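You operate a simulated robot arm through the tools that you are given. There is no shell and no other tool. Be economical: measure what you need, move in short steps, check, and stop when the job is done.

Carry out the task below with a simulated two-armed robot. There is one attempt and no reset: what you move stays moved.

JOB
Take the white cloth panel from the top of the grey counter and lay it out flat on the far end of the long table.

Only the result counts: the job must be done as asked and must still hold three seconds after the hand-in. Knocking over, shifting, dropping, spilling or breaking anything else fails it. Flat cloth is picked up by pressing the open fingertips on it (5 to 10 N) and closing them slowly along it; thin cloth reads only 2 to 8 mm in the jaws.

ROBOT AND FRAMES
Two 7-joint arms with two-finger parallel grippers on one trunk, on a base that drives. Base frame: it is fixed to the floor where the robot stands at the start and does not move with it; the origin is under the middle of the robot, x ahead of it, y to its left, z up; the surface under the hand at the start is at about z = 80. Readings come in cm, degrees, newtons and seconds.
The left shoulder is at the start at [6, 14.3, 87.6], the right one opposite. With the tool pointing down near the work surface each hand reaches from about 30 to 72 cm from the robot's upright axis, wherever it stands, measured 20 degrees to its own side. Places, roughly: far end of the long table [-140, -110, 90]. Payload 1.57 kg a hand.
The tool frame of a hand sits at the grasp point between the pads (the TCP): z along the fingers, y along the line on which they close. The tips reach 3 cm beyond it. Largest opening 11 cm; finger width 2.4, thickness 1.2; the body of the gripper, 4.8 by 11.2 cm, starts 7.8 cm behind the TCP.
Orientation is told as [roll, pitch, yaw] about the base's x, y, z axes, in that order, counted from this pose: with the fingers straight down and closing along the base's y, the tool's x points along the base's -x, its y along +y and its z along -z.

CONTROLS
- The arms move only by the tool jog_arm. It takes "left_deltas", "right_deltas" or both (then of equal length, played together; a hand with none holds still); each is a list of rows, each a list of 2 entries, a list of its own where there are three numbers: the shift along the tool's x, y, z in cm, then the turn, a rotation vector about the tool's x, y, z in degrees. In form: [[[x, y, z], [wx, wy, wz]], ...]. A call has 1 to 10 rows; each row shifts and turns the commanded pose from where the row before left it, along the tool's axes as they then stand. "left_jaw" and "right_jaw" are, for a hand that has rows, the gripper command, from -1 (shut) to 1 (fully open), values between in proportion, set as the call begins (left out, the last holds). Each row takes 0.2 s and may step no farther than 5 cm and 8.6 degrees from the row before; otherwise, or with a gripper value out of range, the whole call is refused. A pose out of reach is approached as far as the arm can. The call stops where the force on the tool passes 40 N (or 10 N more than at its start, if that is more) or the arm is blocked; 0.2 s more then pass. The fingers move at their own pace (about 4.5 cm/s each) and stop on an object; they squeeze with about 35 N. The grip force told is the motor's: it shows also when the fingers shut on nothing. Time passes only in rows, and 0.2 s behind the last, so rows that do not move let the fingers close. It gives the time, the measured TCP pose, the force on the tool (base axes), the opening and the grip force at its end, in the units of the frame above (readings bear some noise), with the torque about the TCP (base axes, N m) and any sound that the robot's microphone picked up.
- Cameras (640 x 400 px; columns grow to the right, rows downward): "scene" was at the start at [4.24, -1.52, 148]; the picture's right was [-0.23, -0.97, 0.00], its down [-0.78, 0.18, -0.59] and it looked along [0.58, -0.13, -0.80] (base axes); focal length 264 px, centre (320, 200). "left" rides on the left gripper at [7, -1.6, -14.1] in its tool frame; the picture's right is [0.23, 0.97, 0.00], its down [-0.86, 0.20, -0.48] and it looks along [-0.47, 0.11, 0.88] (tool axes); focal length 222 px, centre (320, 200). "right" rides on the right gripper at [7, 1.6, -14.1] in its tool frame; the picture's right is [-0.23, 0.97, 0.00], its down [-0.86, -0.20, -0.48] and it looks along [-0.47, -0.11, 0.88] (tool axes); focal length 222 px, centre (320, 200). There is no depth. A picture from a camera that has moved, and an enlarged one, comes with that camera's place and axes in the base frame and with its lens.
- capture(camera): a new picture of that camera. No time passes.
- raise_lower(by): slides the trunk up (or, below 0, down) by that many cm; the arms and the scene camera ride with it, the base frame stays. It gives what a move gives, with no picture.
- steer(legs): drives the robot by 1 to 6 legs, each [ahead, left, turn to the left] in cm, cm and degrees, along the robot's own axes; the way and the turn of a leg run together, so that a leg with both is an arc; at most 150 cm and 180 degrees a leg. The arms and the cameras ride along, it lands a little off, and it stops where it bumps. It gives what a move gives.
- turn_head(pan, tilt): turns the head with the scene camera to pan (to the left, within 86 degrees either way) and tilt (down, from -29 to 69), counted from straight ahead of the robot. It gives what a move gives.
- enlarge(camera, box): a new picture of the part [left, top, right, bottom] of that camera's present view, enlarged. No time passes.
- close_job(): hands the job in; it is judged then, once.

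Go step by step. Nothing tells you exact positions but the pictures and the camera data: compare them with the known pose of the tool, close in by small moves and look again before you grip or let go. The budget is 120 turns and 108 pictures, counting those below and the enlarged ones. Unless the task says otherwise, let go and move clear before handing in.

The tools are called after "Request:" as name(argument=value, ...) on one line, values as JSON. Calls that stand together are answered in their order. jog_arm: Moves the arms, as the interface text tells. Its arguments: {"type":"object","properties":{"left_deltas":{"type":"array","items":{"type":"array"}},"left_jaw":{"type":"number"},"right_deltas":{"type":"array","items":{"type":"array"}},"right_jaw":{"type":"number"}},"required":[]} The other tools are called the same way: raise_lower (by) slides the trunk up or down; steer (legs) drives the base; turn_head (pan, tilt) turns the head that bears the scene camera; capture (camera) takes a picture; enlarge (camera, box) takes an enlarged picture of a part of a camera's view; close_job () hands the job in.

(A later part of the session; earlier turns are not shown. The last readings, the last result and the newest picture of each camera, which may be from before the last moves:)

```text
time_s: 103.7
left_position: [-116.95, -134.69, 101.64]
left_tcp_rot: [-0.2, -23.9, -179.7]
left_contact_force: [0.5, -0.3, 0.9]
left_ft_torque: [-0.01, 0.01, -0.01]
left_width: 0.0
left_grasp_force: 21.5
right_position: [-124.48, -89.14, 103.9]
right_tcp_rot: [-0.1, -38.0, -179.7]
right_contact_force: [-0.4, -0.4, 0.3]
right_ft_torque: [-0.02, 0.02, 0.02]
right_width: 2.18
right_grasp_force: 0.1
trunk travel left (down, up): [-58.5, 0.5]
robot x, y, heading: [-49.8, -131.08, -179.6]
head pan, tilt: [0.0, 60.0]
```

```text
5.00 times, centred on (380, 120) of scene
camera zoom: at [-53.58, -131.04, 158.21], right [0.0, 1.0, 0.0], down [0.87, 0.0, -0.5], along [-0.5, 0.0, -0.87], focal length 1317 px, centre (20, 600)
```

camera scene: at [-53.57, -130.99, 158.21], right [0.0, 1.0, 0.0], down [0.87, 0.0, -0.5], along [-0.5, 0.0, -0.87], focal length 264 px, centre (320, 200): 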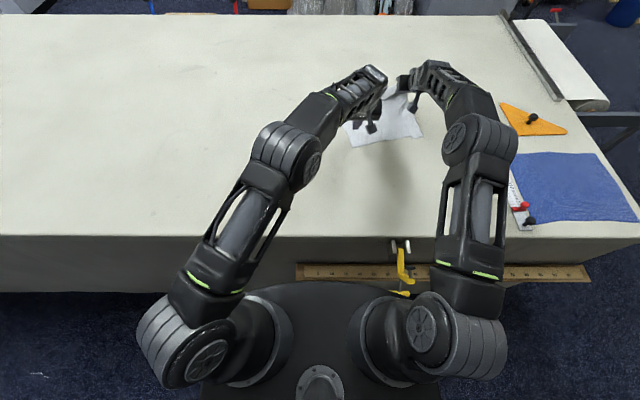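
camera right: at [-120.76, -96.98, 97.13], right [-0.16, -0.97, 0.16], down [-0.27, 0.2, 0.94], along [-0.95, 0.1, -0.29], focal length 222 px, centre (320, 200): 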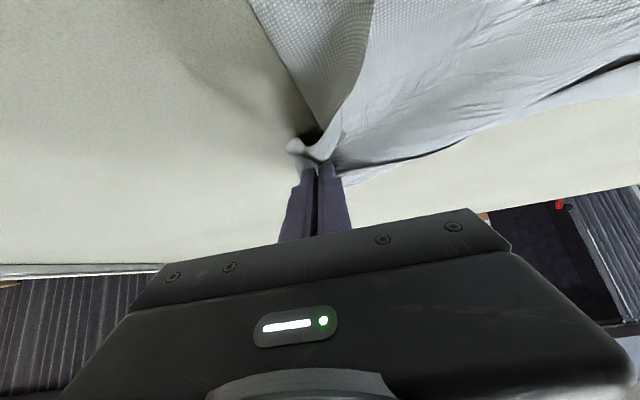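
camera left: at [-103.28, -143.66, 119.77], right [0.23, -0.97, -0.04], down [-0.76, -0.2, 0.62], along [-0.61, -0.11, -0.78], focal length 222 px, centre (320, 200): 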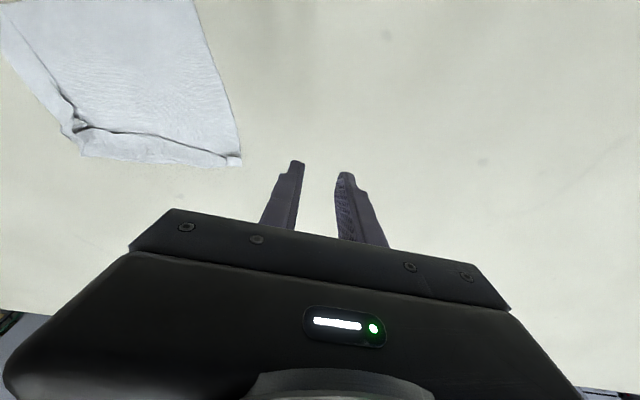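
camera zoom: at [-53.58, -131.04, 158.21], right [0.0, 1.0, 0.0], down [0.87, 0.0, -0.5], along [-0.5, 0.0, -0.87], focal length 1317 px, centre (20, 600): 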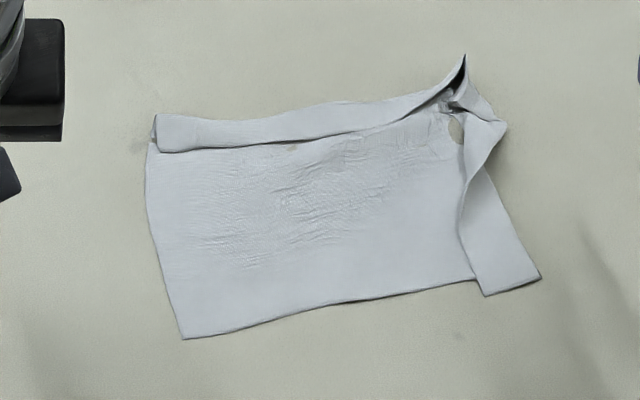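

The strips sprang back when released. A better way: grip the near hem at its true corners (left P1 ≈ [-114.7,-119.8], and the top-layer tip P2' ≈ [-118.6,-98.4]), spread and hang the cloth so gravity opens the folds, then lay again. I position both hands.

Request:
jog_arm(left_deltas=[[[0.95, -4.4, 1.6], [0, 0, 0]], [[0.95, -4.4, 1.6], [0, 0, 0]], [[0.95, -4.4, 1.6], [0, 0, 0]], [[0.95, -4.5, 1.6], [0, 0, 0]], [[0, 0, 0], [0, 0, 0]]], right_deltas=[[[2.42, 1.93, 0.9], [0, 3.5, 0]], [[2.36, 1.93, 1.05], [0, 3.5, 0]], [[2.29, 1.93, 1.19], [0, 3.5, 0]], [[2.21, 1.93, 1.33], [0, 3.5, 0]], [[0, 0, 0], [0, 0, 0]]], left_jaw=-0.45, right_jaw=-0.6)

Request:
capture(camera="right")

Request:
capture(camera="left")

```text
time_s: 104.9
left_position: [-115.92, -116.91, 94.59]
left_tcp_rot: [-0.1, -24.0, -179.7]
left_contact_force: [-0.3, 0.3, 0.7]
left_ft_torque: [0.03, 0.02, 0.01]
left_width: 3.02
left_grasp_force: 0.1
right_position: [-119.0, -96.71, 95.16]
right_tcp_rot: [0.0, -23.9, -179.8]
right_contact_force: [-0.4, -0.7, 0.6]
right_ft_torque: [-0.01, -0.02, 0.01]
right_width: 2.2
right_grasp_force: 0.1
trunk travel left (down, up): [-58.5, 0.5]
robot x, y, heading: [-49.93, -130.89, -180.1]
head pan, tilt: [0.0, 60.0]
```

```text
23 pictures are left
camera right: at [-106.94, -98.34, 105.24], right [-0.2, -0.97, 0.09], down [-0.59, 0.2, 0.79], along [-0.78, 0.11, -0.61], focal length 222 px, centre (320, 200)
```

right: 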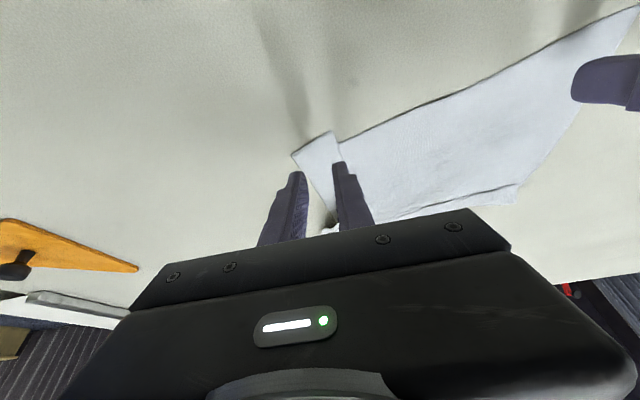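

```text
22 pictures are left
camera left: at [-103.66, -115.39, 104.61], right [0.21, -0.97, -0.1], down [-0.59, -0.2, 0.78], along [-0.78, -0.11, -0.61], focal length 222 px, centre (320, 200)
```

left: 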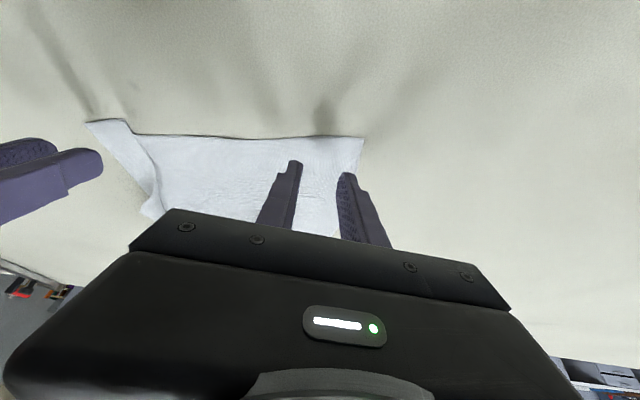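

Left is placed well; the right should go 1.5 cm deeper onto the tab. I lower both close to the cloth.

Request:
jog_arm(left_deltas=[[[0.6, 0, 1.35], [0, 0, 0]], [[0.5, 0, 1.15], [0, 0, 0]], [[0.1, 0, 0.2], [0, 0, 0]], [[0, 0, 0], [0, 0, 0]]], right_deltas=[[[-0.8, 0, 1.4], [0, 0, 0]], [[0.4, 0, 1.3], [0, 0, 0]], [[0.4, 0, 0.9], [0, 0, 0]], [[0, 0, 0], [0, 0, 0]]])

Request:
jog_arm(left_deltas=[[[0.06, 0, 0.15], [0, 0, 0]], [[0, 0, 0], [0, 0, 0]]], right_deltas=[[[0.06, 0, 0.15], [0, 0, 0]], [[0, 0, 0], [0, 0, 0]]])

```text
time_s: 105.9
left_position: [-116.11, -116.82, 91.5]
left_tcp_rot: [-0.3, -24.0, -179.7]
left_contact_force: [-0.5, 0.8, -1.4]
left_ft_torque: [0.0, -0.01, 0.01]
left_width: 3.05
left_grasp_force: 0.1
right_position: [-120.2, -96.65, 91.7]
right_tcp_rot: [0.0, -24.0, -179.9]
right_contact_force: [0.0, -0.2, 0.1]
right_ft_torque: [-0.03, 0.0, -0.03]
right_width: 2.19
right_grasp_force: 0.1
trunk travel left (down, up): [-58.5, 0.5]
robot x, y, heading: [-50.3, -131.08, -179.8]
head pan, tilt: [0.0, 60.0]
```

```text
time_s: 106.5
left_position: [-116.11, -116.83, 91.34]
left_tcp_rot: [-0.3, -24.1, -179.7]
left_contact_force: [0.2, 0.7, 4.9]
left_ft_torque: [-0.06, -0.04, -0.01]
left_width: 3.02
left_grasp_force: 0.1
right_position: [-120.26, -96.8, 91.43]
right_tcp_rot: [0.1, -24.1, -179.8]
right_contact_force: [-0.1, 0.0, -0.6]
right_ft_torque: [0.01, 0.03, 0.03]
right_width: 2.2
right_grasp_force: 0.0
trunk travel left (down, up): [-58.5, 0.5]
robot x, y, heading: [-49.88, -131.13, -179.9]
head pan, tilt: [0.0, 60.0]
```

Left touches at 5 N; I lower the right to contact and close the left stepwise.

Request:
jog_arm(left_deltas=[[[0, 0, 0], [0, 0, 0]], [[0, 0, 0], [0, 0, 0]]], right_deltas=[[[0.06, 0, 0.12], [0, 0, 0]], [[0, 0, 0], [0, 0, 0]]], left_jaw=-0.6)

Request:
jog_arm(left_deltas=[[[0, 0, 0], [0, 0, 0]], [[0, 0, 0], [0, 0, 0]]], right_deltas=[[[0.03, 0, 0.08], [0, 0, 0]], [[0, 0, 0], [0, 0, 0]]], left_jaw=-0.75)

```text
time_s: 107.1
left_position: [-116.12, -116.85, 91.34]
left_tcp_rot: [-0.3, -24.1, -179.8]
left_contact_force: [-1.9, -0.1, 5.6]
left_ft_torque: [-0.11, 0.07, -0.06]
left_width: 2.2
left_grasp_force: 0.1
right_position: [-120.31, -96.92, 91.44]
right_tcp_rot: [0.0, -24.0, -179.8]
right_contact_force: [1.1, 0.1, 2.0]
right_ft_torque: [-0.04, 0.0, 0.01]
right_width: 2.19
right_grasp_force: 0.0
trunk travel left (down, up): [-58.5, 0.5]
robot x, y, heading: [-49.75, -131.17, -179.8]
head pan, tilt: [0.0, 60.0]
```

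```text
time_s: 107.7
left_position: [-116.02, -116.87, 91.34]
left_tcp_rot: [-0.2, -24.2, -179.7]
left_contact_force: [-0.8, -1.6, 7.4]
left_ft_torque: [-0.06, 0.05, -0.01]
left_width: 1.36
left_grasp_force: 0.1
right_position: [-120.26, -96.94, 91.29]
right_tcp_rot: [0.0, -24.3, -179.8]
right_contact_force: [-1.3, 0.1, 3.7]
right_ft_torque: [-0.03, 0.06, 0.03]
right_width: 2.2
right_grasp_force: 0.0
trunk travel left (down, up): [-58.5, 0.5]
robot x, y, heading: [-49.76, -131.26, -180.1]
head pan, tilt: [0.0, 60.0]
```

Both are in light contact. I close the left fully and the right stepwise.

Request:
jog_arm(left_deltas=[[[0, 0, 0], [0, 0, 0]], [[0, 0, 0], [0, 0, 0]]], right_deltas=[[[0.02, 0, 0.05], [0, 0, 0]], [[0, 0, 0], [0, 0, 0]]], left_jaw=-0.88, right_jaw=-0.72)

Request:
jog_arm(left_deltas=[[[0, 0, 0], [0, 0, 0]], [[0, 0, 0], [0, 0, 0]]], right_deltas=[[[0, 0, 0], [0, 0, 0]], [[0, 0, 0], [0, 0, 0]]], left_jaw=-1, right_jaw=-0.86)

Request:
enlarge(camera="right", box=[200, 60, 440, 210])

```text
time_s: 108.3
left_position: [-115.84, -116.8, 91.36]
left_tcp_rot: [-0.2, -24.1, -179.7]
left_contact_force: [-2.0, -0.4, 4.6]
left_ft_torque: [-0.02, 0.06, 0.0]
left_width: 0.62
left_grasp_force: 0.0
right_position: [-120.13, -96.85, 91.33]
right_tcp_rot: [0.0, -24.2, -179.7]
right_contact_force: [2.2, -1.5, 10.7]
right_ft_torque: [0.0, -0.06, -0.02]
right_width: 1.4
right_grasp_force: 0.0
trunk travel left (down, up): [-58.5, 0.5]
robot x, y, heading: [-50.03, -131.43, -179.9]
head pan, tilt: [0.0, 60.0]
```

```text
time_s: 108.9
left_position: [-115.99, -116.94, 91.29]
left_tcp_rot: [-0.1, -24.0, -179.7]
left_contact_force: [0.5, 0.5, 3.8]
left_ft_torque: [0.05, 0.0, 0.0]
left_width: 0.0
left_grasp_force: 21.5
right_position: [-120.22, -96.86, 91.36]
right_tcp_rot: [0.1, -24.2, -179.7]
right_contact_force: [0.6, -3.3, 13.4]
right_ft_torque: [-0.08, -0.01, 0.01]
right_width: 0.58
right_grasp_force: 0.0
trunk travel left (down, up): [-58.5, 0.5]
robot x, y, heading: [-50.28, -130.93, -179.9]
head pan, tilt: [0.0, 60.0]
```

```text
2.67 times, centred on (320, 135) of right
camera zoom: at [-108.14, -98.51, 101.41], right [-0.2, -0.97, 0.09], down [-0.58, 0.2, 0.79], along [-0.79, 0.1, -0.61], focal length 592 px, centre (320, 373)
```

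zoom: 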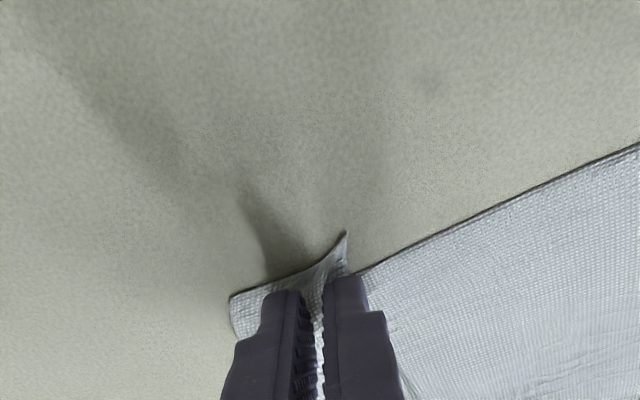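

The right has the tab; the left closed on nothing. I shut the right and retry the left with more pressure.

Request:
jog_arm(left_deltas=[[[-0.2, 0, -0.5], [0, 0, 0]], [[-0.5, 0.3, 0], [0, 0, 0]], [[0, 0, 0], [0, 0, 0]], [[0, 0, 0], [0, 0, 0]]], right_deltas=[[[0, 0, 0], [0, 0, 0]], [[0, 0, 0], [0, 0, 0]], [[0, 0, 0], [0, 0, 0]], [[0, 0, 0], [0, 0, 0]]], left_jaw=-0.4, right_jaw=-1)

Request:
jog_arm(left_deltas=[[[0.2, 0, 0.5], [0, 0, 0]], [[0.04, 0, 0.1], [0, 0, 0]], [[0, 0, 0], [0, 0, 0]]])

Request:
enlarge(camera="left", box=[200, 60, 440, 210])

```text
time_s: 109.9
left_position: [-116.45, -117.12, 92.07]
left_tcp_rot: [-0.2, -24.2, -179.7]
left_contact_force: [-0.4, 0.8, 0.1]
left_ft_torque: [-0.06, -0.02, 0.03]
left_width: 3.31
left_grasp_force: 0.1
right_position: [-120.3, -96.91, 91.25]
right_tcp_rot: [-0.1, -24.3, -179.7]
right_contact_force: [-0.5, -1.8, 17.3]
right_ft_torque: [-0.06, 0.04, 0.01]
right_width: 0.01
right_grasp_force: 21.1
trunk travel left (down, up): [-58.5, 0.5]
robot x, y, heading: [-49.8, -131.14, -179.8]
head pan, tilt: [0.0, 60.0]
```

```text
time_s: 110.7
left_position: [-116.4, -117.09, 91.52]
left_tcp_rot: [-0.2, -24.2, -179.8]
left_contact_force: [-0.6, 0.5, 0.4]
left_ft_torque: [0.01, 0.0, 0.02]
left_width: 3.31
left_grasp_force: 0.0
right_position: [-120.3, -96.85, 91.37]
right_tcp_rot: [-0.1, -24.1, -179.7]
right_contact_force: [-1.6, -0.5, 19.9]
right_ft_torque: [-0.02, 0.09, 0.01]
right_width: 0.01
right_grasp_force: 21.5
trunk travel left (down, up): [-58.5, 0.5]
robot x, y, heading: [-49.93, -130.65, -179.7]
head pan, tilt: [0.0, 60.0]
```

```text
2.67 times, centred on (320, 135) of left
camera zoom: at [-104.23, -115.65, 101.45], right [0.21, -0.97, -0.1], down [-0.58, -0.2, 0.79], along [-0.78, -0.11, -0.61], focal length 592 px, centre (320, 373)
```

zoom: 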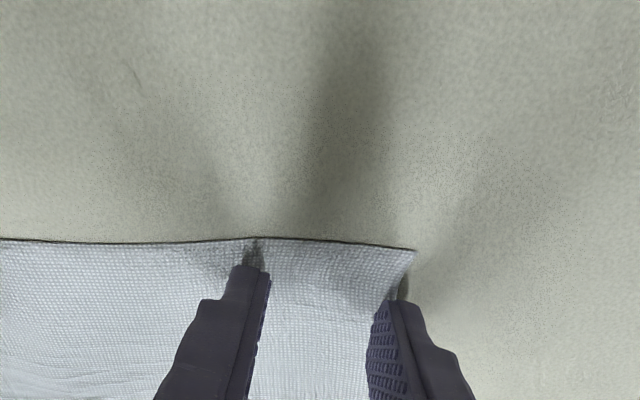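

The tilted tips don't pinch well here. I press both hands lightly and drag the whole cloth about 8 cm toward the robot, so the hands can grip it with vertical tools.

Request:
jog_arm(left_deltas=[[[0.1, 0, 0.24], [0, 0, 0]], [[0.04, 0, 0.1], [0, 0, 0]], [[0, 0, 0], [0, 0, 0]]], right_deltas=[[[0, 0, 0], [0, 0, 0]], [[0, 0, -0.05], [0, 0, 0]], [[0, 0, 0], [0, 0, 0]]])

Request:
jog_arm(left_deltas=[[[0.91, 0, -0.41], [0, 0, 0]], [[0.91, 0, -0.41], [0, 0, 0]], [[0.91, 0, -0.41], [0, 0, 0]], [[0.91, 0, -0.41], [0, 0, 0]], [[0.91, 0, -0.41], [0, 0, 0]], [[0.91, 0, -0.41], [0, 0, 0]], [[0.91, 0, -0.41], [0, 0, 0]], [[0.91, 0, -0.41], [0, 0, 0]]], right_deltas=[[[0.91, 0, -0.41], [0, 0, 0]], [[0.91, 0, -0.41], [0, 0, 0]], [[0.91, 0, -0.41], [0, 0, 0]], [[0.91, 0, -0.41], [0, 0, 0]], [[0.91, 0, -0.41], [0, 0, 0]], [[0.91, 0, -0.41], [0, 0, 0]], [[0.91, 0, -0.41], [0, 0, 0]], [[0.91, 0, -0.41], [0, 0, 0]]])

Request:
enlarge(camera="scene", box=[300, 70, 460, 170])

```text
time_s: 111.5
left_position: [-116.47, -117.15, 91.37]
left_tcp_rot: [-0.3, -24.3, -179.7]
left_contact_force: [4.1, 0.3, 18.1]
left_ft_torque: [-0.24, -0.15, 0.05]
left_width: 3.31
left_grasp_force: 0.8
right_position: [-120.09, -96.89, 91.34]
right_tcp_rot: [0.0, -24.1, -179.7]
right_contact_force: [-3.6, -0.4, 13.1]
right_ft_torque: [-0.05, 0.16, -0.02]
right_width: 0.02
right_grasp_force: 21.1
trunk travel left (down, up): [-58.5, 0.5]
robot x, y, heading: [-50.14, -131.04, -179.7]
head pan, tilt: [0.0, 60.0]
```

```text
time_s: 113.3
left_position: [-108.6, -117.0, 91.23]
left_tcp_rot: [-0.5, -24.6, -179.6]
left_contact_force: [-13.1, -2.2, 33.4]
left_ft_torque: [-0.55, 0.48, -0.18]
left_width: 3.4
left_grasp_force: 0.7
right_position: [-112.35, -97.06, 91.41]
right_tcp_rot: [-0.1, -24.3, -179.7]
right_contact_force: [-1.5, 0.8, 11.0]
right_ft_torque: [0.03, 0.07, -0.03]
right_width: 0.02
right_grasp_force: 21.1
trunk travel left (down, up): [-58.5, 0.5]
robot x, y, heading: [-50.04, -130.96, -179.7]
head pan, tilt: [0.0, 60.0]
```

```text
4.00 times, centred on (380, 120) of scene
camera zoom: at [-53.36, -131.08, 158.23], right [0.0, 1.0, 0.0], down [0.87, 0.0, -0.5], along [-0.5, 0.0, -0.87], focal length 1054 px, centre (80, 520)
```

zoom: 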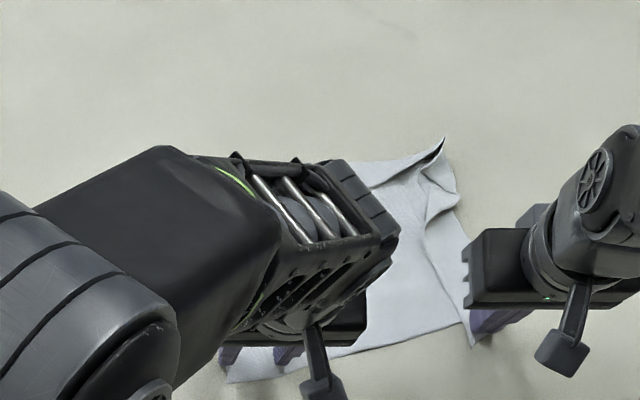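

Dragging works; the cloth moved about 8 cm nearer. I lift both hands, turn the tools vertical, and look.

Request:
jog_arm(left_deltas=[[[-0.8, 0, -1.8], [0, 0, 0]], [[-0.8, 0, -1.8], [0, 0, 0]], [[0, 0, 0], [0, 8, 0]], [[0, 0, 0], [0, 8, 0]], [[0, 0, 0], [0, 8, 0]], [[0, 0, 0], [0, 0, 0]]], right_deltas=[[[-0.8, -1.0, -1.8], [0, 0, 0]], [[-0.8, -1.0, -1.8], [0, 0, 0]], [[0, 0, 0], [0, 8, 0]], [[0, 0, 0], [0, 8, 0]], [[0, 0, 0], [0, 8, 0]], [[0, 0, 0], [0, 0, 0]]], left_jaw=-0.45, right_jaw=-0.5)

Request:
capture(camera="right")

Request:
capture(camera="left")

```text
time_s: 114.7
left_position: [-108.33, -117.14, 94.97]
left_tcp_rot: [-0.2, 0.0, -179.7]
left_contact_force: [-0.5, 0.5, 0.6]
left_ft_torque: [-0.01, 0.03, -0.02]
left_width: 3.02
left_grasp_force: 0.2
right_position: [-112.21, -94.79, 95.19]
right_tcp_rot: [0.0, 0.0, -179.8]
right_contact_force: [-0.5, 0.5, 1.2]
right_ft_torque: [0.03, 0.03, 0.03]
right_width: 2.75
right_grasp_force: 0.0
trunk travel left (down, up): [-58.5, 0.5]
robot x, y, heading: [-49.43, -130.83, -179.7]
head pan, tilt: [0.0, 60.0]
```

```text
18 pictures are left
camera right: at [-105.26, -96.41, 109.37], right [-0.22, -0.97, 0.0], down [-0.86, 0.2, 0.48], along [-0.47, 0.11, -0.88], focal length 222 px, centre (320, 200)
```

right: 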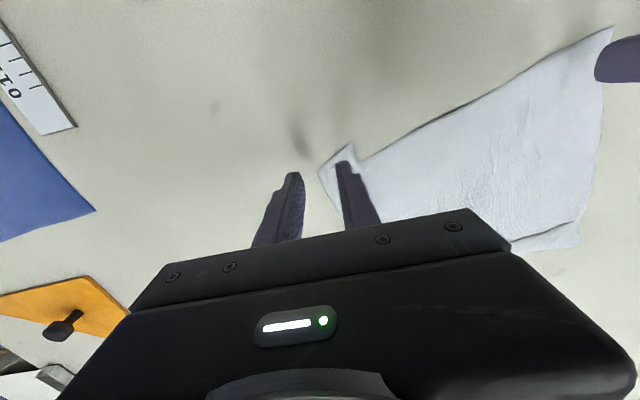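

```text
17 pictures are left
camera left: at [-101.4, -115.6, 109.11], right [0.23, -0.97, 0.0], down [-0.85, -0.2, 0.48], along [-0.46, -0.11, -0.88], focal length 222 px, centre (320, 200)
```

left: 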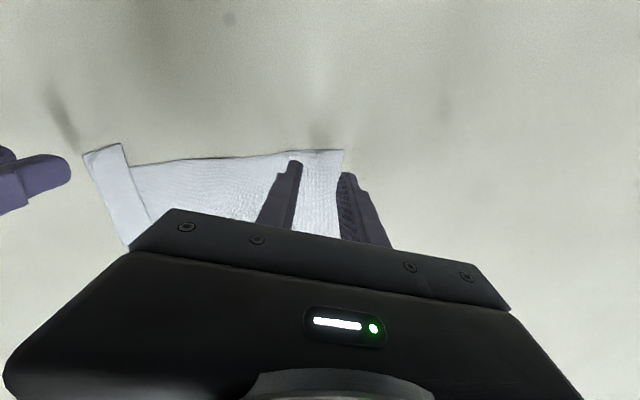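

I adjust: left to [-109.2,-116], right to [-114,-96.9], and lower near contact with vertical tools.

Request:
jog_arm(left_deltas=[[[-0.9, -1.2, 0], [0, 0, 0]], [[0, 0, 1.8], [0, 0, 0]], [[0, 0, 1.5], [0, 0, 0]], [[0, 0, 0.25], [0, 0, 0]], [[0, 0, 0], [0, 0, 0]]], right_deltas=[[[-1.8, 2.1, 0], [0, 0, 0]], [[0, 0, 1.9], [0, 0, 0]], [[0, 0, 1.5], [0, 0, 0]], [[0, 0, 0.35], [0, 0, 0]], [[0, 0, 0], [0, 0, 0]]], right_jaw=-0.56)

Request:
jog_arm(left_deltas=[[[0, 0, 0.15], [0, 0, 0]], [[0, 0, 0], [0, 0, 0]]], right_deltas=[[[0, 0, 0.15], [0, 0, 0]], [[0, 0, 0], [0, 0, 0]]])

```text
time_s: 115.9
left_position: [-109.47, -115.91, 91.44]
left_tcp_rot: [-0.1, 0.0, -179.7]
left_contact_force: [0.1, 0.1, -1.0]
left_ft_torque: [0.0, -0.02, -0.01]
left_width: 3.04
left_grasp_force: 0.0
right_position: [-114.12, -96.88, 91.44]
right_tcp_rot: [0.0, 0.0, -179.8]
right_contact_force: [0.5, 0.5, 0.8]
right_ft_torque: [0.01, 0.02, 0.0]
right_width: 2.42
right_grasp_force: 0.0
trunk travel left (down, up): [-58.5, 0.5]
robot x, y, heading: [-50.22, -131.23, -179.9]
head pan, tilt: [0.0, 60.0]
```

```text
time_s: 116.5
left_position: [-109.45, -115.68, 91.4]
left_tcp_rot: [-0.1, -0.1, -179.8]
left_contact_force: [0.6, 0.2, -1.3]
left_ft_torque: [-0.01, 0.03, -0.03]
left_width: 3.01
left_grasp_force: 0.0
right_position: [-114.07, -96.95, 91.3]
right_tcp_rot: [0.1, -0.1, -179.8]
right_contact_force: [-0.9, -0.3, 0.1]
right_ft_torque: [-0.02, 0.02, 0.01]
right_width: 2.43
right_grasp_force: 0.0
trunk travel left (down, up): [-58.5, 0.5]
robot x, y, heading: [-50.16, -131.32, -179.7]
head pan, tilt: [0.0, 60.0]
```

Request:
jog_arm(left_deltas=[[[0, 0, 0.15], [0, 0, 0]], [[0, 0, 0], [0, 0, 0]]], right_deltas=[[[0, 0, 0.1], [0, 0, 0]], [[0, 0, 0], [0, 0, 0]]])

Request:
jog_arm(left_deltas=[[[0, 0, 0.08], [0, 0, 0]], [[0, 0, 0], [0, 0, 0]]], right_deltas=[[[0, 0, 0.08], [0, 0, 0]], [[0, 0, 0], [0, 0, 0]]])

```text
time_s: 117.1
left_position: [-109.44, -115.81, 91.08]
left_tcp_rot: [-0.2, 0.0, -179.8]
left_contact_force: [0.6, -0.2, 3.4]
left_ft_torque: [-0.02, -0.08, 0.02]
left_width: 2.99
left_grasp_force: 0.1
right_position: [-114.08, -96.95, 91.18]
right_tcp_rot: [0.0, -0.1, -179.9]
right_contact_force: [-0.7, 0.4, 0.8]
right_ft_torque: [0.01, 0.04, -0.02]
right_width: 2.41
right_grasp_force: 0.1
trunk travel left (down, up): [-58.5, 0.5]
robot x, y, heading: [-49.68, -130.75, -179.9]
head pan, tilt: [0.0, 60.0]
```

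```text
time_s: 117.7
left_position: [-109.48, -115.74, 91.19]
left_tcp_rot: [-0.2, -0.1, -179.8]
left_contact_force: [-0.4, 2.4, 6.5]
left_ft_torque: [-0.01, 0.01, -0.01]
left_width: 2.94
left_grasp_force: 0.1
right_position: [-114.12, -96.85, 91.17]
right_tcp_rot: [0.0, -0.2, -179.8]
right_contact_force: [-1.9, -0.3, 4.6]
right_ft_torque: [0.0, 0.08, 0.01]
right_width: 2.41
right_grasp_force: 0.1
trunk travel left (down, up): [-58.5, 0.5]
robot x, y, heading: [-50.33, -131.13, -179.8]
head pan, tilt: [0.0, 60.0]
```

Light contact on both. A touch more pressure, then close in steps.

Request:
jog_arm(left_deltas=[[[0, 0, 0.05], [0, 0, 0]], [[0, 0, 0], [0, 0, 0]]], right_deltas=[[[0, 0, 0.06], [0, 0, 0]], [[0, 0, 0], [0, 0, 0]]], left_jaw=-0.6, right_jaw=-0.68)

Request:
jog_arm(left_deltas=[[[0, 0, 0], [0, 0, 0]], [[0, 0, 0], [0, 0, 0]]], right_deltas=[[[0, 0, 0], [0, 0, 0]], [[0, 0, 0], [0, 0, 0]]], left_jaw=-0.75, right_jaw=-0.8)

Request:
jog_arm(left_deltas=[[[0, 0, 0], [0, 0, 0]], [[0, 0, 0], [0, 0, 0]]], right_deltas=[[[0, 0, 0], [0, 0, 0]], [[0, 0, 0], [0, 0, 0]]], left_jaw=-0.88, right_jaw=-0.9)

Request:
jog_arm(left_deltas=[[[0, 0, 0], [0, 0, 0]], [[0, 0, 0], [0, 0, 0]], [[0, 0, 0], [0, 0, 0]]], right_deltas=[[[0, 0, 0], [0, 0, 0]], [[0, 0, 0], [0, 0, 0]], [[0, 0, 0], [0, 0, 0]]], left_jaw=-1, right_jaw=-1)

```text
time_s: 118.3
left_position: [-109.43, -115.89, 91.23]
left_tcp_rot: [-0.2, -0.1, -179.7]
left_contact_force: [-2.3, -1.9, 5.4]
left_ft_torque: [-0.08, 0.06, -0.03]
left_width: 2.18
left_grasp_force: 0.2
right_position: [-114.03, -96.94, 91.15]
right_tcp_rot: [0.0, -0.2, -179.7]
right_contact_force: [-0.8, 0.8, 10.8]
right_ft_torque: [0.03, 0.08, -0.03]
right_width: 1.61
right_grasp_force: 0.0
trunk travel left (down, up): [-58.5, 0.5]
robot x, y, heading: [-49.72, -131.22, -179.8]
head pan, tilt: [0.0, 60.0]
```

```text
time_s: 118.9
left_position: [-109.3, -115.85, 91.13]
left_tcp_rot: [-0.2, -0.1, -179.8]
left_contact_force: [-1.9, -1.1, 4.6]
left_ft_torque: [-0.09, 0.05, 0.04]
left_width: 1.41
left_grasp_force: 0.5
right_position: [-114.13, -96.92, 91.1]
right_tcp_rot: [-0.1, -0.2, -179.8]
right_contact_force: [-0.5, 1.8, 11.9]
right_ft_torque: [0.07, 0.08, -0.01]
right_width: 1.04
right_grasp_force: 0.0
trunk travel left (down, up): [-58.5, 0.5]
robot x, y, heading: [-49.98, -131.05, -179.8]
head pan, tilt: [0.0, 60.0]
```

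```text
time_s: 119.5
left_position: [-109.28, -115.88, 91.11]
left_tcp_rot: [-0.2, -0.1, -179.8]
left_contact_force: [-0.1, -0.3, 3.8]
left_ft_torque: [-0.05, 0.0, 0.0]
left_width: 0.64
left_grasp_force: 0.0
right_position: [-114.05, -96.93, 91.04]
right_tcp_rot: [0.0, -0.2, -179.8]
right_contact_force: [-1.0, 0.6, 12.8]
right_ft_torque: [0.04, 0.06, -0.04]
right_width: 0.61
right_grasp_force: 0.7
trunk travel left (down, up): [-58.5, 0.5]
robot x, y, heading: [-50.13, -130.94, -179.9]
head pan, tilt: [0.0, 60.0]
```

```text
time_s: 120.3
left_position: [-109.4, -115.81, 91.17]
left_tcp_rot: [-0.2, -0.1, -179.7]
left_contact_force: [0.3, -1.5, 2.7]
left_ft_torque: [-0.04, 0.0, -0.01]
left_width: 0.0
left_grasp_force: 21.4
right_position: [-113.94, -97.08, 91.2]
right_tcp_rot: [0.0, -0.1, -179.8]
right_contact_force: [-0.1, 2.9, 16.2]
right_ft_torque: [0.05, 0.08, -0.05]
right_width: 0.13
right_grasp_force: 23.2
trunk travel left (down, up): [-58.5, 0.5]
robot x, y, heading: [-49.91, -130.93, -179.8]
head pan, tilt: [0.0, 60.0]
```

The right has its corner. I retry the left with firmer pressure (about 12 N) and a wider opening.

Request:
jog_arm(left_deltas=[[[0, 0, -0.6], [0, 0, 0]], [[-0.3, -0.3, 0], [0, 0, 0]], [[0, 0, 0], [0, 0, 0]], [[0, 0, 0], [0, 0, 0]], [[0, 0, 0.6], [0, 0, 0]], [[0, 0, 0.08], [0, 0, 0]], [[0, 0, 0], [0, 0, 0]]], left_jaw=-0.3)

Request:
jog_arm(left_deltas=[[[0, 0, 0.08], [0, 0, 0]], [[0, 0, 0], [0, 0, 0]]])

```text
time_s: 121.9
left_position: [-109.63, -115.6, 91.11]
left_tcp_rot: [-0.2, -0.2, -179.8]
left_contact_force: [2.6, -1.8, 15.0]
left_ft_torque: [-0.39, -0.11, 0.06]
left_width: 3.91
left_grasp_force: 0.2
right_position: [-113.93, -96.98, 91.19]
right_tcp_rot: [0.0, -0.2, -179.8]
right_contact_force: [-3.3, 3.6, 11.0]
right_ft_torque: [0.1, 0.11, -0.02]
right_width: 0.16
right_grasp_force: 23.4
trunk travel left (down, up): [-58.5, 0.5]
robot x, y, heading: [-50.1, -131.17, -179.9]
head pan, tilt: [0.0, 60.0]
```

```text
time_s: 122.5
left_position: [-109.71, -115.56, 91.21]
left_tcp_rot: [-0.2, -0.3, -179.8]
left_contact_force: [2.4, -1.5, 23.0]
left_ft_torque: [-0.55, -0.11, 0.03]
left_width: 3.88
left_grasp_force: 0.2
right_position: [-113.88, -96.95, 91.11]
right_tcp_rot: [0.0, -0.1, -179.7]
right_contact_force: [-1.8, 1.9, 7.8]
right_ft_torque: [0.06, 0.12, 0.01]
right_width: 0.15
right_grasp_force: 23.2
trunk travel left (down, up): [-58.5, 0.5]
robot x, y, heading: [-49.74, -131.27, -179.7]
head pan, tilt: [0.0, 60.0]
```

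Request:
jog_arm(left_deltas=[[[0, 0, -0.04], [0, 0, 0]], [[0, 0, 0], [0, 0, 0]]], left_jaw=-0.5)

Request:
jog_arm(left_deltas=[[[0, 0, 0], [0, 0, 0]], [[0, 0, 0], [0, 0, 0]]], left_jaw=-0.68)

Request:
jog_arm(left_deltas=[[[0, 0, 0], [0, 0, 0]], [[0, 0, 0], [0, 0, 0]]], left_jaw=-0.82)

Request:
enlarge(camera="left", box=[200, 60, 440, 210])

```text
time_s: 123.1
left_position: [-109.75, -115.78, 91.1]
left_tcp_rot: [-0.2, -0.4, -179.8]
left_contact_force: [-1.5, -7.9, 25.2]
left_ft_torque: [-0.48, -0.03, -0.02]
left_width: 2.72
left_grasp_force: 7.2
right_position: [-113.89, -97.15, 91.17]
right_tcp_rot: [-0.1, -0.1, -179.8]
right_contact_force: [-0.1, 2.5, 6.8]
right_ft_torque: [0.07, 0.03, -0.04]
right_width: 0.17
right_grasp_force: 22.9
trunk travel left (down, up): [-58.5, 0.5]
robot x, y, heading: [-49.93, -130.97, -179.8]
head pan, tilt: [0.0, 60.0]
```

```text
time_s: 123.7
left_position: [-109.82, -115.56, 91.13]
left_tcp_rot: [-0.4, -0.2, -179.7]
left_contact_force: [-1.8, -5.7, 27.7]
left_ft_torque: [-0.45, 0.06, -0.04]
left_width: 1.87
left_grasp_force: 4.7
right_position: [-113.95, -97.08, 91.21]
right_tcp_rot: [0.0, -0.1, -179.7]
right_contact_force: [0.5, 1.7, 5.7]
right_ft_torque: [0.04, 0.02, -0.01]
right_width: 0.18
right_grasp_force: 23.6
trunk travel left (down, up): [-58.5, 0.5]
robot x, y, heading: [-49.98, -131.45, -179.8]
head pan, tilt: [0.0, 60.0]
```

```text
time_s: 124.3
left_position: [-109.74, -115.65, 91.15]
left_tcp_rot: [-0.4, -0.2, -179.8]
left_contact_force: [-2.0, -5.9, 27.7]
left_ft_torque: [-0.31, -0.03, -0.02]
left_width: 1.07
left_grasp_force: 0.4
right_position: [-113.99, -97.1, 91.3]
right_tcp_rot: [0.0, -0.1, -179.7]
right_contact_force: [0.5, 1.5, 3.9]
right_ft_torque: [0.0, -0.03, -0.04]
right_width: 0.16
right_grasp_force: 23.5
trunk travel left (down, up): [-58.5, 0.5]
robot x, y, heading: [-50.08, -131.26, -179.9]
head pan, tilt: [0.0, 60.0]
```

```text
2.67 times, centred on (320, 135) of left
camera zoom: at [-102.62, -114.17, 105.21], right [0.23, -0.97, -0.01], down [-0.85, -0.21, 0.48], along [-0.47, -0.11, -0.88], focal length 592 px, centre (320, 373)
```

zoom: 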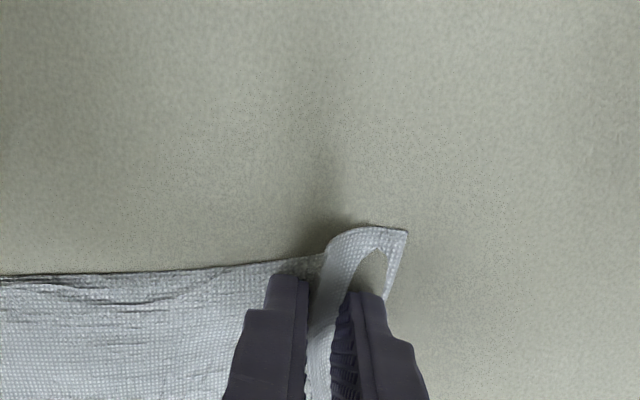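

A proper fold is in the left jaw. I close it, then lift both a little and spread.

Request:
jog_arm(left_deltas=[[[0, 0, 0], [0, 0, 0]], [[0, 0, 0], [0, 0, 0]], [[0, 0, 0], [0, 0, 0]]], left_jaw=-1)

Request:
jog_arm(left_deltas=[[[0, 0, -1], [0, 0, 0]], [[0, 0, -1.5], [0, 0, 0]], [[0, 0, -1.5], [0, 0, 0]]], right_deltas=[[[0, 0, -1], [0, 0, 0]], [[0, -0.5, -1.5], [0, 0, 0]], [[0, -0.5, -1.5], [0, 0, 0]]])

Request:
capture(camera="left")

```text
time_s: 125.1
left_position: [-109.76, -115.71, 91.12]
left_tcp_rot: [-0.3, -0.2, -179.8]
left_contact_force: [-0.2, -7.0, 28.3]
left_ft_torque: [-0.27, -0.1, 0.0]
left_width: 0.2
left_grasp_force: 23.5
right_position: [-113.85, -97.1, 91.26]
right_tcp_rot: [0.1, -0.1, -179.7]
right_contact_force: [0.6, 0.8, 2.1]
right_ft_torque: [0.02, -0.03, 0.03]
right_width: 0.17
right_grasp_force: 23.2
trunk travel left (down, up): [-58.5, 0.5]
robot x, y, heading: [-49.86, -130.96, -180.0]
head pan, tilt: [0.0, 60.0]
```

```text
time_s: 125.9
left_position: [-109.51, -115.73, 93.75]
left_tcp_rot: [-0.2, -0.1, -179.9]
left_contact_force: [0.0, 0.2, -0.1]
left_ft_torque: [0.0, 0.0, 0.01]
left_width: 0.21
left_grasp_force: 23.4
left hand out of reach, approached as far as the arm can: row 3
right_position: [-114.08, -95.89, 94.96]
right_tcp_rot: [0.1, 0.0, -179.8]
right_contact_force: [-0.1, 0.4, -0.8]
right_ft_torque: [-0.03, -0.02, -0.03]
right_width: 0.15
right_grasp_force: 23.7
trunk travel left (down, up): [-58.5, 0.5]
robot x, y, heading: [-50.14, -130.96, -180.0]
head pan, tilt: [0.0, 60.0]
```

```text
15 pictures are left
camera left: at [-102.42, -114.22, 107.92], right [0.23, -0.97, 0.0], down [-0.85, -0.2, 0.48], along [-0.47, -0.11, -0.88], focal length 222 px, centre (320, 200)
```

left: 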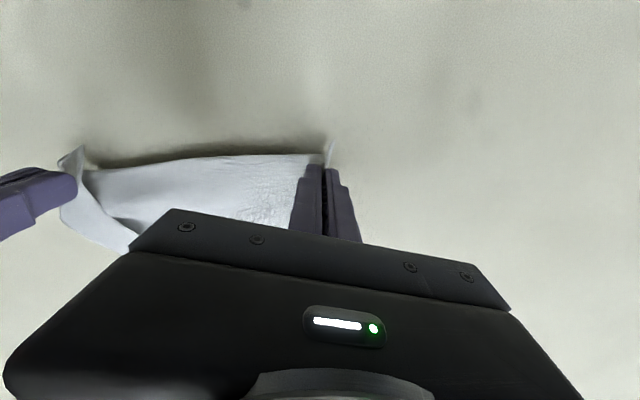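

Both true corners are held. I raise them together, shifting toward -y, aligning and spreading, with a tilt for reach.

Request:
jog_arm(left_deltas=[[[0, 2, -1.5], [0, -3, 0]], [[-0.1, 2, -2], [0, -3, 0]], [[-0.21, 2, -1.99], [0, -3, 0]], [[-0.31, 2, -1.98], [0, -3, 0]], [[-0.42, 2, -1.96], [0, -3, 0]], [[-0.52, 2, -1.93], [0, -3, 0]], [[-0.62, 2, -1.9], [0, -3, 0]], [[-0.72, 2, -1.87], [0, -3, 0]], [[0, 0, 0], [0, 0, 0]]], right_deltas=[[[0.55, 1.5, -0.5], [0, -3, 0]], [[0.45, 1.5, -2], [0, -3, 0]], [[0.34, 1.5, -1.99], [0, -3, 0]], [[0.24, 1.5, -1.98], [0, -3, 0]], [[0.13, 1.5, -1.96], [0, -3, 0]], [[0.03, 1.5, -1.93], [0, -3, 0]], [[-0.07, 1.5, -1.9], [0, -3, 0]], [[-0.17, 1.5, -1.87], [0, -3, 0]], [[0, 0, 0], [0, 0, 0]]])

Request:
enlarge(camera="scene", box=[260, 50, 452, 170])

```text
time_s: 127.9
left_position: [-109.64, -131.55, 109.35]
left_tcp_rot: [-0.1, -23.9, -179.7]
left_contact_force: [-0.4, 1.1, 0.6]
left_ft_torque: [0.01, -0.02, 0.01]
left_width: 0.2
left_grasp_force: 24.1
right_position: [-109.85, -107.82, 108.61]
right_tcp_rot: [-0.1, -24.1, -179.8]
right_contact_force: [0.0, -1.5, -0.5]
right_ft_torque: [-0.04, -0.01, 0.08]
right_width: 0.17
right_grasp_force: 23.3
trunk travel left (down, up): [-58.5, 0.5]
robot x, y, heading: [-50.23, -131.13, -179.9]
head pan, tilt: [0.0, 60.0]
```

```text
3.33 times, centred on (356, 110) of scene
camera zoom: at [-53.67, -130.89, 158.2], right [0.0, 1.0, 0.0], down [0.87, 0.0, -0.5], along [-0.5, 0.0, -0.87], focal length 878 px, centre (200, 500)
```

zoom: 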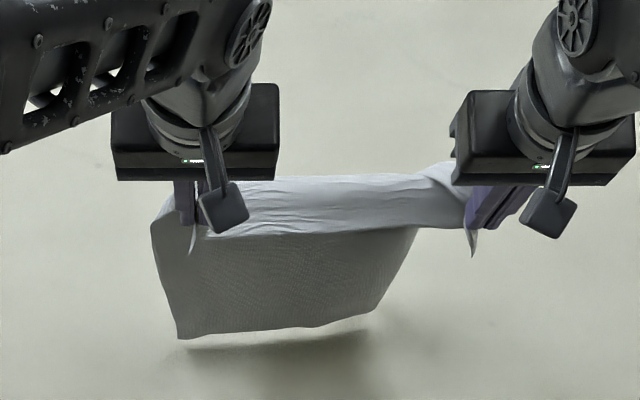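

Now hanging by the near hem. I raise further so it hangs free, spread slightly, and give a gentle shake to open the remaining folds.

Request:
jog_arm(left_deltas=[[[-0.7, 0, -1.55], [0, -3, 0]], [[-0.8, 0, -1.5], [0, -3, 0]], [[-0.9, 0, -1.5], [0, -3, 0]], [[1.5, 0, 0], [0, 0, 0]], [[-1.5, 0, 0], [0, 0, 0]], [[1.5, 0, 0], [0, 0, 0]], [[-1.5, 0, 0], [0, 0, 0]], [[0, 0, 0], [0, 0, 0]]], right_deltas=[[[-0.7, -0.3, -1.75], [0, -3, 0]], [[-0.8, -0.3, -1.7], [0, -3, 0]], [[-0.9, -0.2, -1.6], [0, -3, 0]], [[1.5, 0, 0], [0, 0, 0]], [[-1.5, 0, 0], [0, 0, 0]], [[1.5, 0, 0], [0, 0, 0]], [[-1.5, 0, 0], [0, 0, 0]], [[0, 0, 0], [0, 0, 0]]])

Request:
enlarge(camera="scene", box=[260, 50, 452, 170])

Request:
capture(camera="right")

```text
time_s: 129.7
left_position: [-109.42, -131.77, 114.73]
left_tcp_rot: [-0.2, -33.1, -179.6]
left_contact_force: [-0.8, 10.1, 0.6]
left_ft_torque: [0.22, 0.02, -0.26]
left_width: 0.2
left_grasp_force: 23.3
right_position: [-109.47, -107.34, 114.4]
right_tcp_rot: [0.1, -33.1, -179.7]
right_contact_force: [0.7, -9.7, -0.5]
right_ft_torque: [-0.13, 0.03, 0.33]
right_width: 0.18
right_grasp_force: 22.8
trunk travel left (down, up): [-58.5, 0.5]
robot x, y, heading: [-50.12, -131.26, -179.7]
head pan, tilt: [0.0, 60.0]
```

```text
3.33 times, centred on (356, 110) of scene
camera zoom: at [-53.44, -130.94, 158.21], right [0.0, 1.0, 0.0], down [0.87, 0.0, -0.5], along [-0.5, 0.0, -0.87], focal length 878 px, centre (200, 500)
```

zoom: 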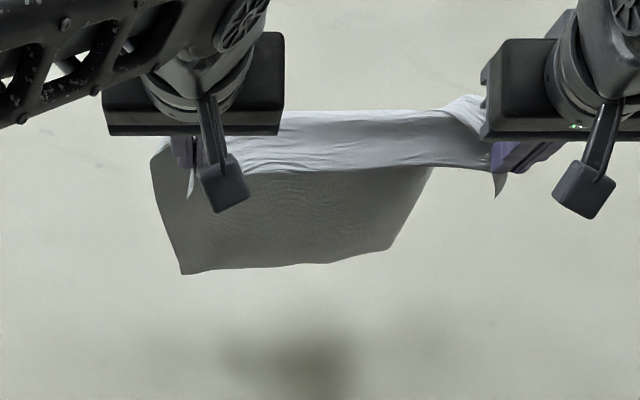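

```text
12 pictures are left
camera right: at [-95.97, -108.84, 122.42], right [-0.19, -0.97, 0.12], down [-0.46, 0.2, 0.87], along [-0.87, 0.1, -0.48], focal length 222 px, centre (320, 200)
```

right: 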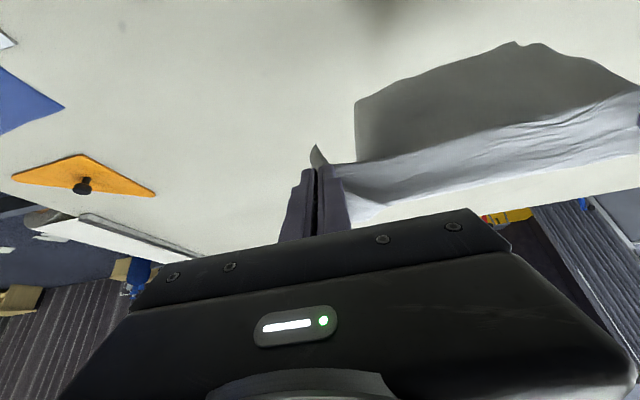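

The cloth hangs by its near hem, with the lower right part still curled. I ease the tension and shake more firmly, then look once.

Request:
jog_arm(left_deltas=[[[0, 0, 3], [0, 0, 0]], [[0, 0, -3], [0, 0, 0]], [[0, 0, 4], [0, 0, 0]], [[0, 0, -4], [0, 0, 0]], [[4, 0, 0], [0, 0, 0]], [[-4, 0, 0], [0, 0, 0]], [[4, 0, 0], [0, 0, 0]], [[-4, 0, 0], [0, 0, 0]], [[0, 0, 0], [0, 0, 0]], [[0, 0, 0], [0, 0, 0]]], right_deltas=[[[0, 0.6, 3], [0, 0, 0]], [[0, 0, -3], [0, 0, 0]], [[0, 0, 4], [0, 0, 0]], [[0, 0, -4], [0, 0, 0]], [[4, 0, 0], [0, 0, 0]], [[-4, 0, 0], [0, 0, 0]], [[4, 0, 0], [0, 0, 0]], [[-4, 0, 0], [0, 0, 0]], [[0, 0, 0], [0, 0, 0]], [[0, 0, 0], [0, 0, 0]]])

Request:
enlarge(camera="scene", box=[260, 50, 452, 170])

```text
time_s: 131.9
left_position: [-109.89, -131.69, 114.72]
left_tcp_rot: [-0.3, -33.0, -179.8]
left_contact_force: [-0.7, 1.6, 0.2]
left_ft_torque: [0.04, -0.01, -0.1]
left_width: 0.2
left_grasp_force: 24.1
right_position: [-109.56, -107.88, 114.37]
right_tcp_rot: [0.0, -33.0, -179.7]
right_contact_force: [0.1, -2.5, -0.2]
right_ft_torque: [0.01, -0.05, 0.08]
right_width: 0.17
right_grasp_force: 23.6
trunk travel left (down, up): [-58.5, 0.5]
robot x, y, heading: [-49.97, -131.02, -179.8]
head pan, tilt: [0.0, 60.0]
```

```text
3.33 times, centred on (356, 110) of scene
camera zoom: at [-53.79, -130.96, 158.2], right [0.0, 1.0, 0.0], down [0.87, 0.0, -0.5], along [-0.5, 0.0, -0.87], focal length 878 px, centre (200, 500)
```

zoom: 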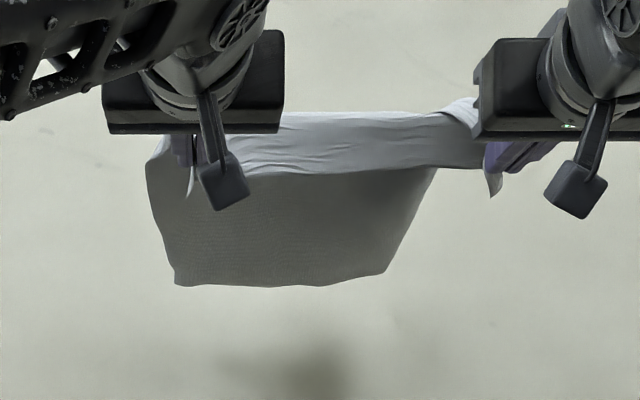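

I lay it with its free edge toward the robot, so the remaining folds end up on top and within easy reach: first hands back, then down and outward.

Request:
jog_arm(left_deltas=[[[1.7, 0, -1.1], [0, 0, 0]], [[1.7, 0, -1.1], [0, 0, 0]], [[1.7, 0, -1.1], [0, 0, 0]], [[0, 0, 0], [0, 0, 0]], [[0, 0, 0], [0, 0, 0]], [[-0.7, 0, 2.96], [0, 0, 0]], [[-0.7, 0, 2.96], [0, 0, 0]], [[-0.7, 0, 2.96], [0, 0, 0]], [[-0.7, 0, 2.96], [0, 0, 0]], [[-0.7, 0, 2.96], [0, 0, 0]]], right_deltas=[[[1.7, 0, -1.1], [0, 0, 0]], [[1.7, 0, -1.1], [0, 0, 0]], [[1.7, 0, -1.1], [0, 0, 0]], [[0, 0, 0], [0, 0, 0]], [[0, 0, 0], [0, 0, 0]], [[-0.7, 0, 2.96], [0, 0, 0]], [[-0.7, 0, 2.96], [0, 0, 0]], [[-0.7, 0, 2.96], [0, 0, 0]], [[-0.7, 0, 2.96], [0, 0, 0]], [[-0.7, 0, 2.96], [0, 0, 0]]])

Request:
jog_arm(left_deltas=[[[-0.7, 0, 2.96], [0, 0, 0]], [[-0.7, 0, 2.96], [0, 0, 0]], [[-0.7, 0, 2.96], [0, 0, 0]], [[-0.7, 0, 2.6], [0, 0, 0]], [[0, 0, 0], [0, 0, 0]]], right_deltas=[[[-0.7, 0, 2.96], [0, 0, 0]], [[-0.7, 0, 2.96], [0, 0, 0]], [[-0.7, 0, 2.96], [0, 0, 0]], [[-0.7, 0, 2.6], [0, 0, 0]], [[0, 0, 0], [0, 0, 0]]])

Request:
enlarge(camera="scene", box=[260, 70, 452, 190])

```text
time_s: 134.1
left_position: [-114.39, -131.94, 103.84]
left_tcp_rot: [-0.2, -32.9, -179.7]
left_contact_force: [-0.8, 5.6, 0.7]
left_ft_torque: [0.11, -0.04, -0.14]
left_width: 0.18
left_grasp_force: 24.0
right_position: [-114.49, -107.73, 103.93]
right_tcp_rot: [0.0, -33.0, -179.7]
right_contact_force: [-0.2, -5.8, -0.2]
right_ft_torque: [-0.09, -0.02, 0.21]
right_width: 0.16
right_grasp_force: 23.3
trunk travel left (down, up): [-58.5, 0.5]
robot x, y, heading: [-49.69, -130.94, -179.8]
head pan, tilt: [0.0, 60.0]
```

```text
time_s: 135.3
left_position: [-123.02, -132.12, 95.83]
left_tcp_rot: [-0.2, -33.0, -179.7]
left_contact_force: [0.5, 5.4, 0.0]
left_ft_torque: [0.1, 0.0, -0.16]
left_width: 0.21
left_grasp_force: 23.7
right_position: [-123.13, -107.82, 95.87]
right_tcp_rot: [0.0, -33.1, -179.8]
right_contact_force: [1.2, -5.5, 0.6]
right_ft_torque: [-0.07, -0.01, 0.16]
right_width: 0.15
right_grasp_force: 23.8
trunk travel left (down, up): [-58.5, 0.5]
robot x, y, heading: [-49.94, -131.02, -179.7]
head pan, tilt: [0.0, 60.0]
```

```text
3.33 times, centred on (356, 130) of scene
camera zoom: at [-53.52, -130.94, 158.21], right [0.0, 1.0, 0.0], down [0.87, 0.0, -0.5], along [-0.5, 0.0, -0.87], focal length 878 px, centre (200, 433)
```

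zoom: 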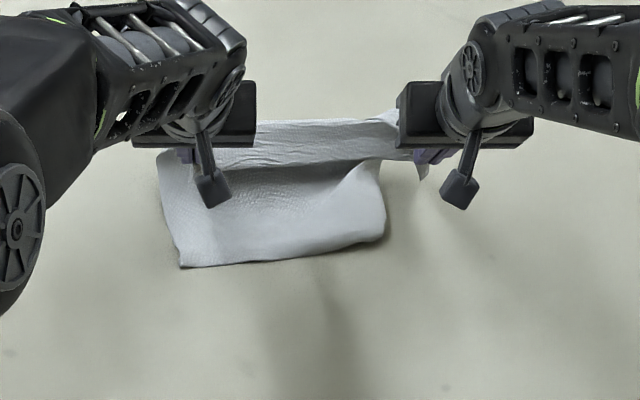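

The cloth's lower part is still doubled under. Dragging it outward along the table will make it trail out straight, so I lift it back toward the robot and then lay it in one long outward drag.

Request:
jog_arm(left_deltas=[[[1.42, 0, -2.95], [0, 3.3, 0]], [[1.59, 0, -2.87], [0, 3.3, 0]], [[1.75, 0, -2.76], [0, 3.3, 0]], [[1.91, 0, -2.66], [0, 3.3, 0]], [[2.05, 0, -2.55], [0, 3.3, 0]], [[2.2, 0, -2.43], [0, 3.3, 0]], [[2.34, 0, -2.3], [0, 3.3, 0]], [[2.47, 0, -2.15], [0, 3.3, 0]], [[2.58, 0, -2.01], [0, 3.3, 0]], [[2.7, 0, -1.86], [0, 3.3, 0]]], right_deltas=[[[1.42, 0.2, -2.95], [0, 3.3, 0]], [[1.59, 0, -2.87], [0, 3.3, 0]], [[1.75, 0, -2.76], [0, 3.3, 0]], [[1.91, 0, -2.66], [0, 3.3, 0]], [[2.05, 0, -2.55], [0, 3.3, 0]], [[2.2, 0, -2.43], [0, 3.3, 0]], [[2.34, 0, -2.3], [0, 3.3, 0]], [[2.47, 0, -2.15], [0, 3.3, 0]], [[2.58, 0, -2.01], [0, 3.3, 0]], [[2.7, 0, -1.86], [0, 3.3, 0]]])

Request:
jog_arm(left_deltas=[[[0, 0, 0], [0, 0, 0]], [[-1.5, 0, 2.5], [0, -2.4, 0]], [[-1.4, 0, 2.56], [0, -2.4, 0]], [[-1.28, 0, 2.62], [0, -2.4, 0]], [[-1.17, 0, 2.67], [0, -2.4, 0]], [[-1.06, 0, 2.71], [0, -2.4, 0]], [[-0.95, 0, 2.76], [0, -2.4, 0]]], right_deltas=[[[0, 0, 0], [0, 0, 0]], [[-1.5, 0, 2.5], [0, -2.4, 0]], [[-1.4, 0, 2.56], [0, -2.4, 0]], [[-1.28, 0, 2.62], [0, -2.4, 0]], [[-1.17, 0, 2.67], [0, -2.4, 0]], [[-1.06, 0, 2.71], [0, -2.4, 0]], [[-0.95, 0, 2.76], [0, -2.4, 0]]])

Request:
enlarge(camera="scene", box=[240, 80, 464, 220])

```text
time_s: 137.5
left_position: [-94.82, -131.86, 113.13]
left_tcp_rot: [0.0, 0.0, -179.7]
left_contact_force: [-0.1, 1.2, 0.2]
left_ft_torque: [0.0, 0.03, 0.01]
left_width: 0.2
left_grasp_force: 23.9
right_position: [-95.01, -108.06, 112.87]
right_tcp_rot: [-0.1, 0.0, -179.9]
right_contact_force: [-0.2, -0.6, -0.2]
right_ft_torque: [0.01, -0.01, -0.01]
right_width: 0.18
right_grasp_force: 23.6
trunk travel left (down, up): [-58.5, 0.5]
robot x, y, heading: [-49.74, -130.99, -179.6]
head pan, tilt: [0.0, 60.0]
```

```text
time_s: 139.1
left_position: [-104.07, -131.83, 97.95]
left_tcp_rot: [-0.2, -14.4, -179.7]
left_contact_force: [0.0, 4.0, 0.0]
left_ft_torque: [0.11, -0.02, -0.12]
left_width: 0.21
left_grasp_force: 23.3
right_position: [-104.46, -107.68, 97.64]
right_tcp_rot: [-0.1, -14.4, -179.8]
right_contact_force: [-0.6, -4.3, -0.5]
right_ft_torque: [-0.09, -0.05, 0.11]
right_width: 0.18
right_grasp_force: 23.8
trunk travel left (down, up): [-58.5, 0.5]
robot x, y, heading: [-50.1, -131.34, -179.7]
head pan, tilt: [0.0, 60.0]
```

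```text
2.86 times, centred on (352, 150) of scene
camera zoom: at [-53.68, -130.93, 158.21], right [0.0, 1.0, 0.0], down [0.87, 0.0, -0.5], along [-0.5, 0.0, -0.87], focal length 753 px, centre (229, 343)
```

zoom: 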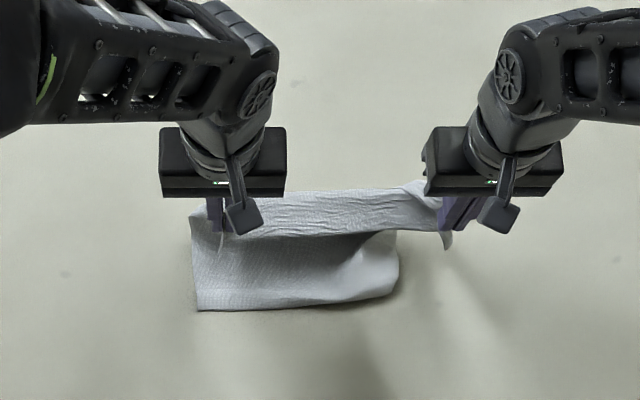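

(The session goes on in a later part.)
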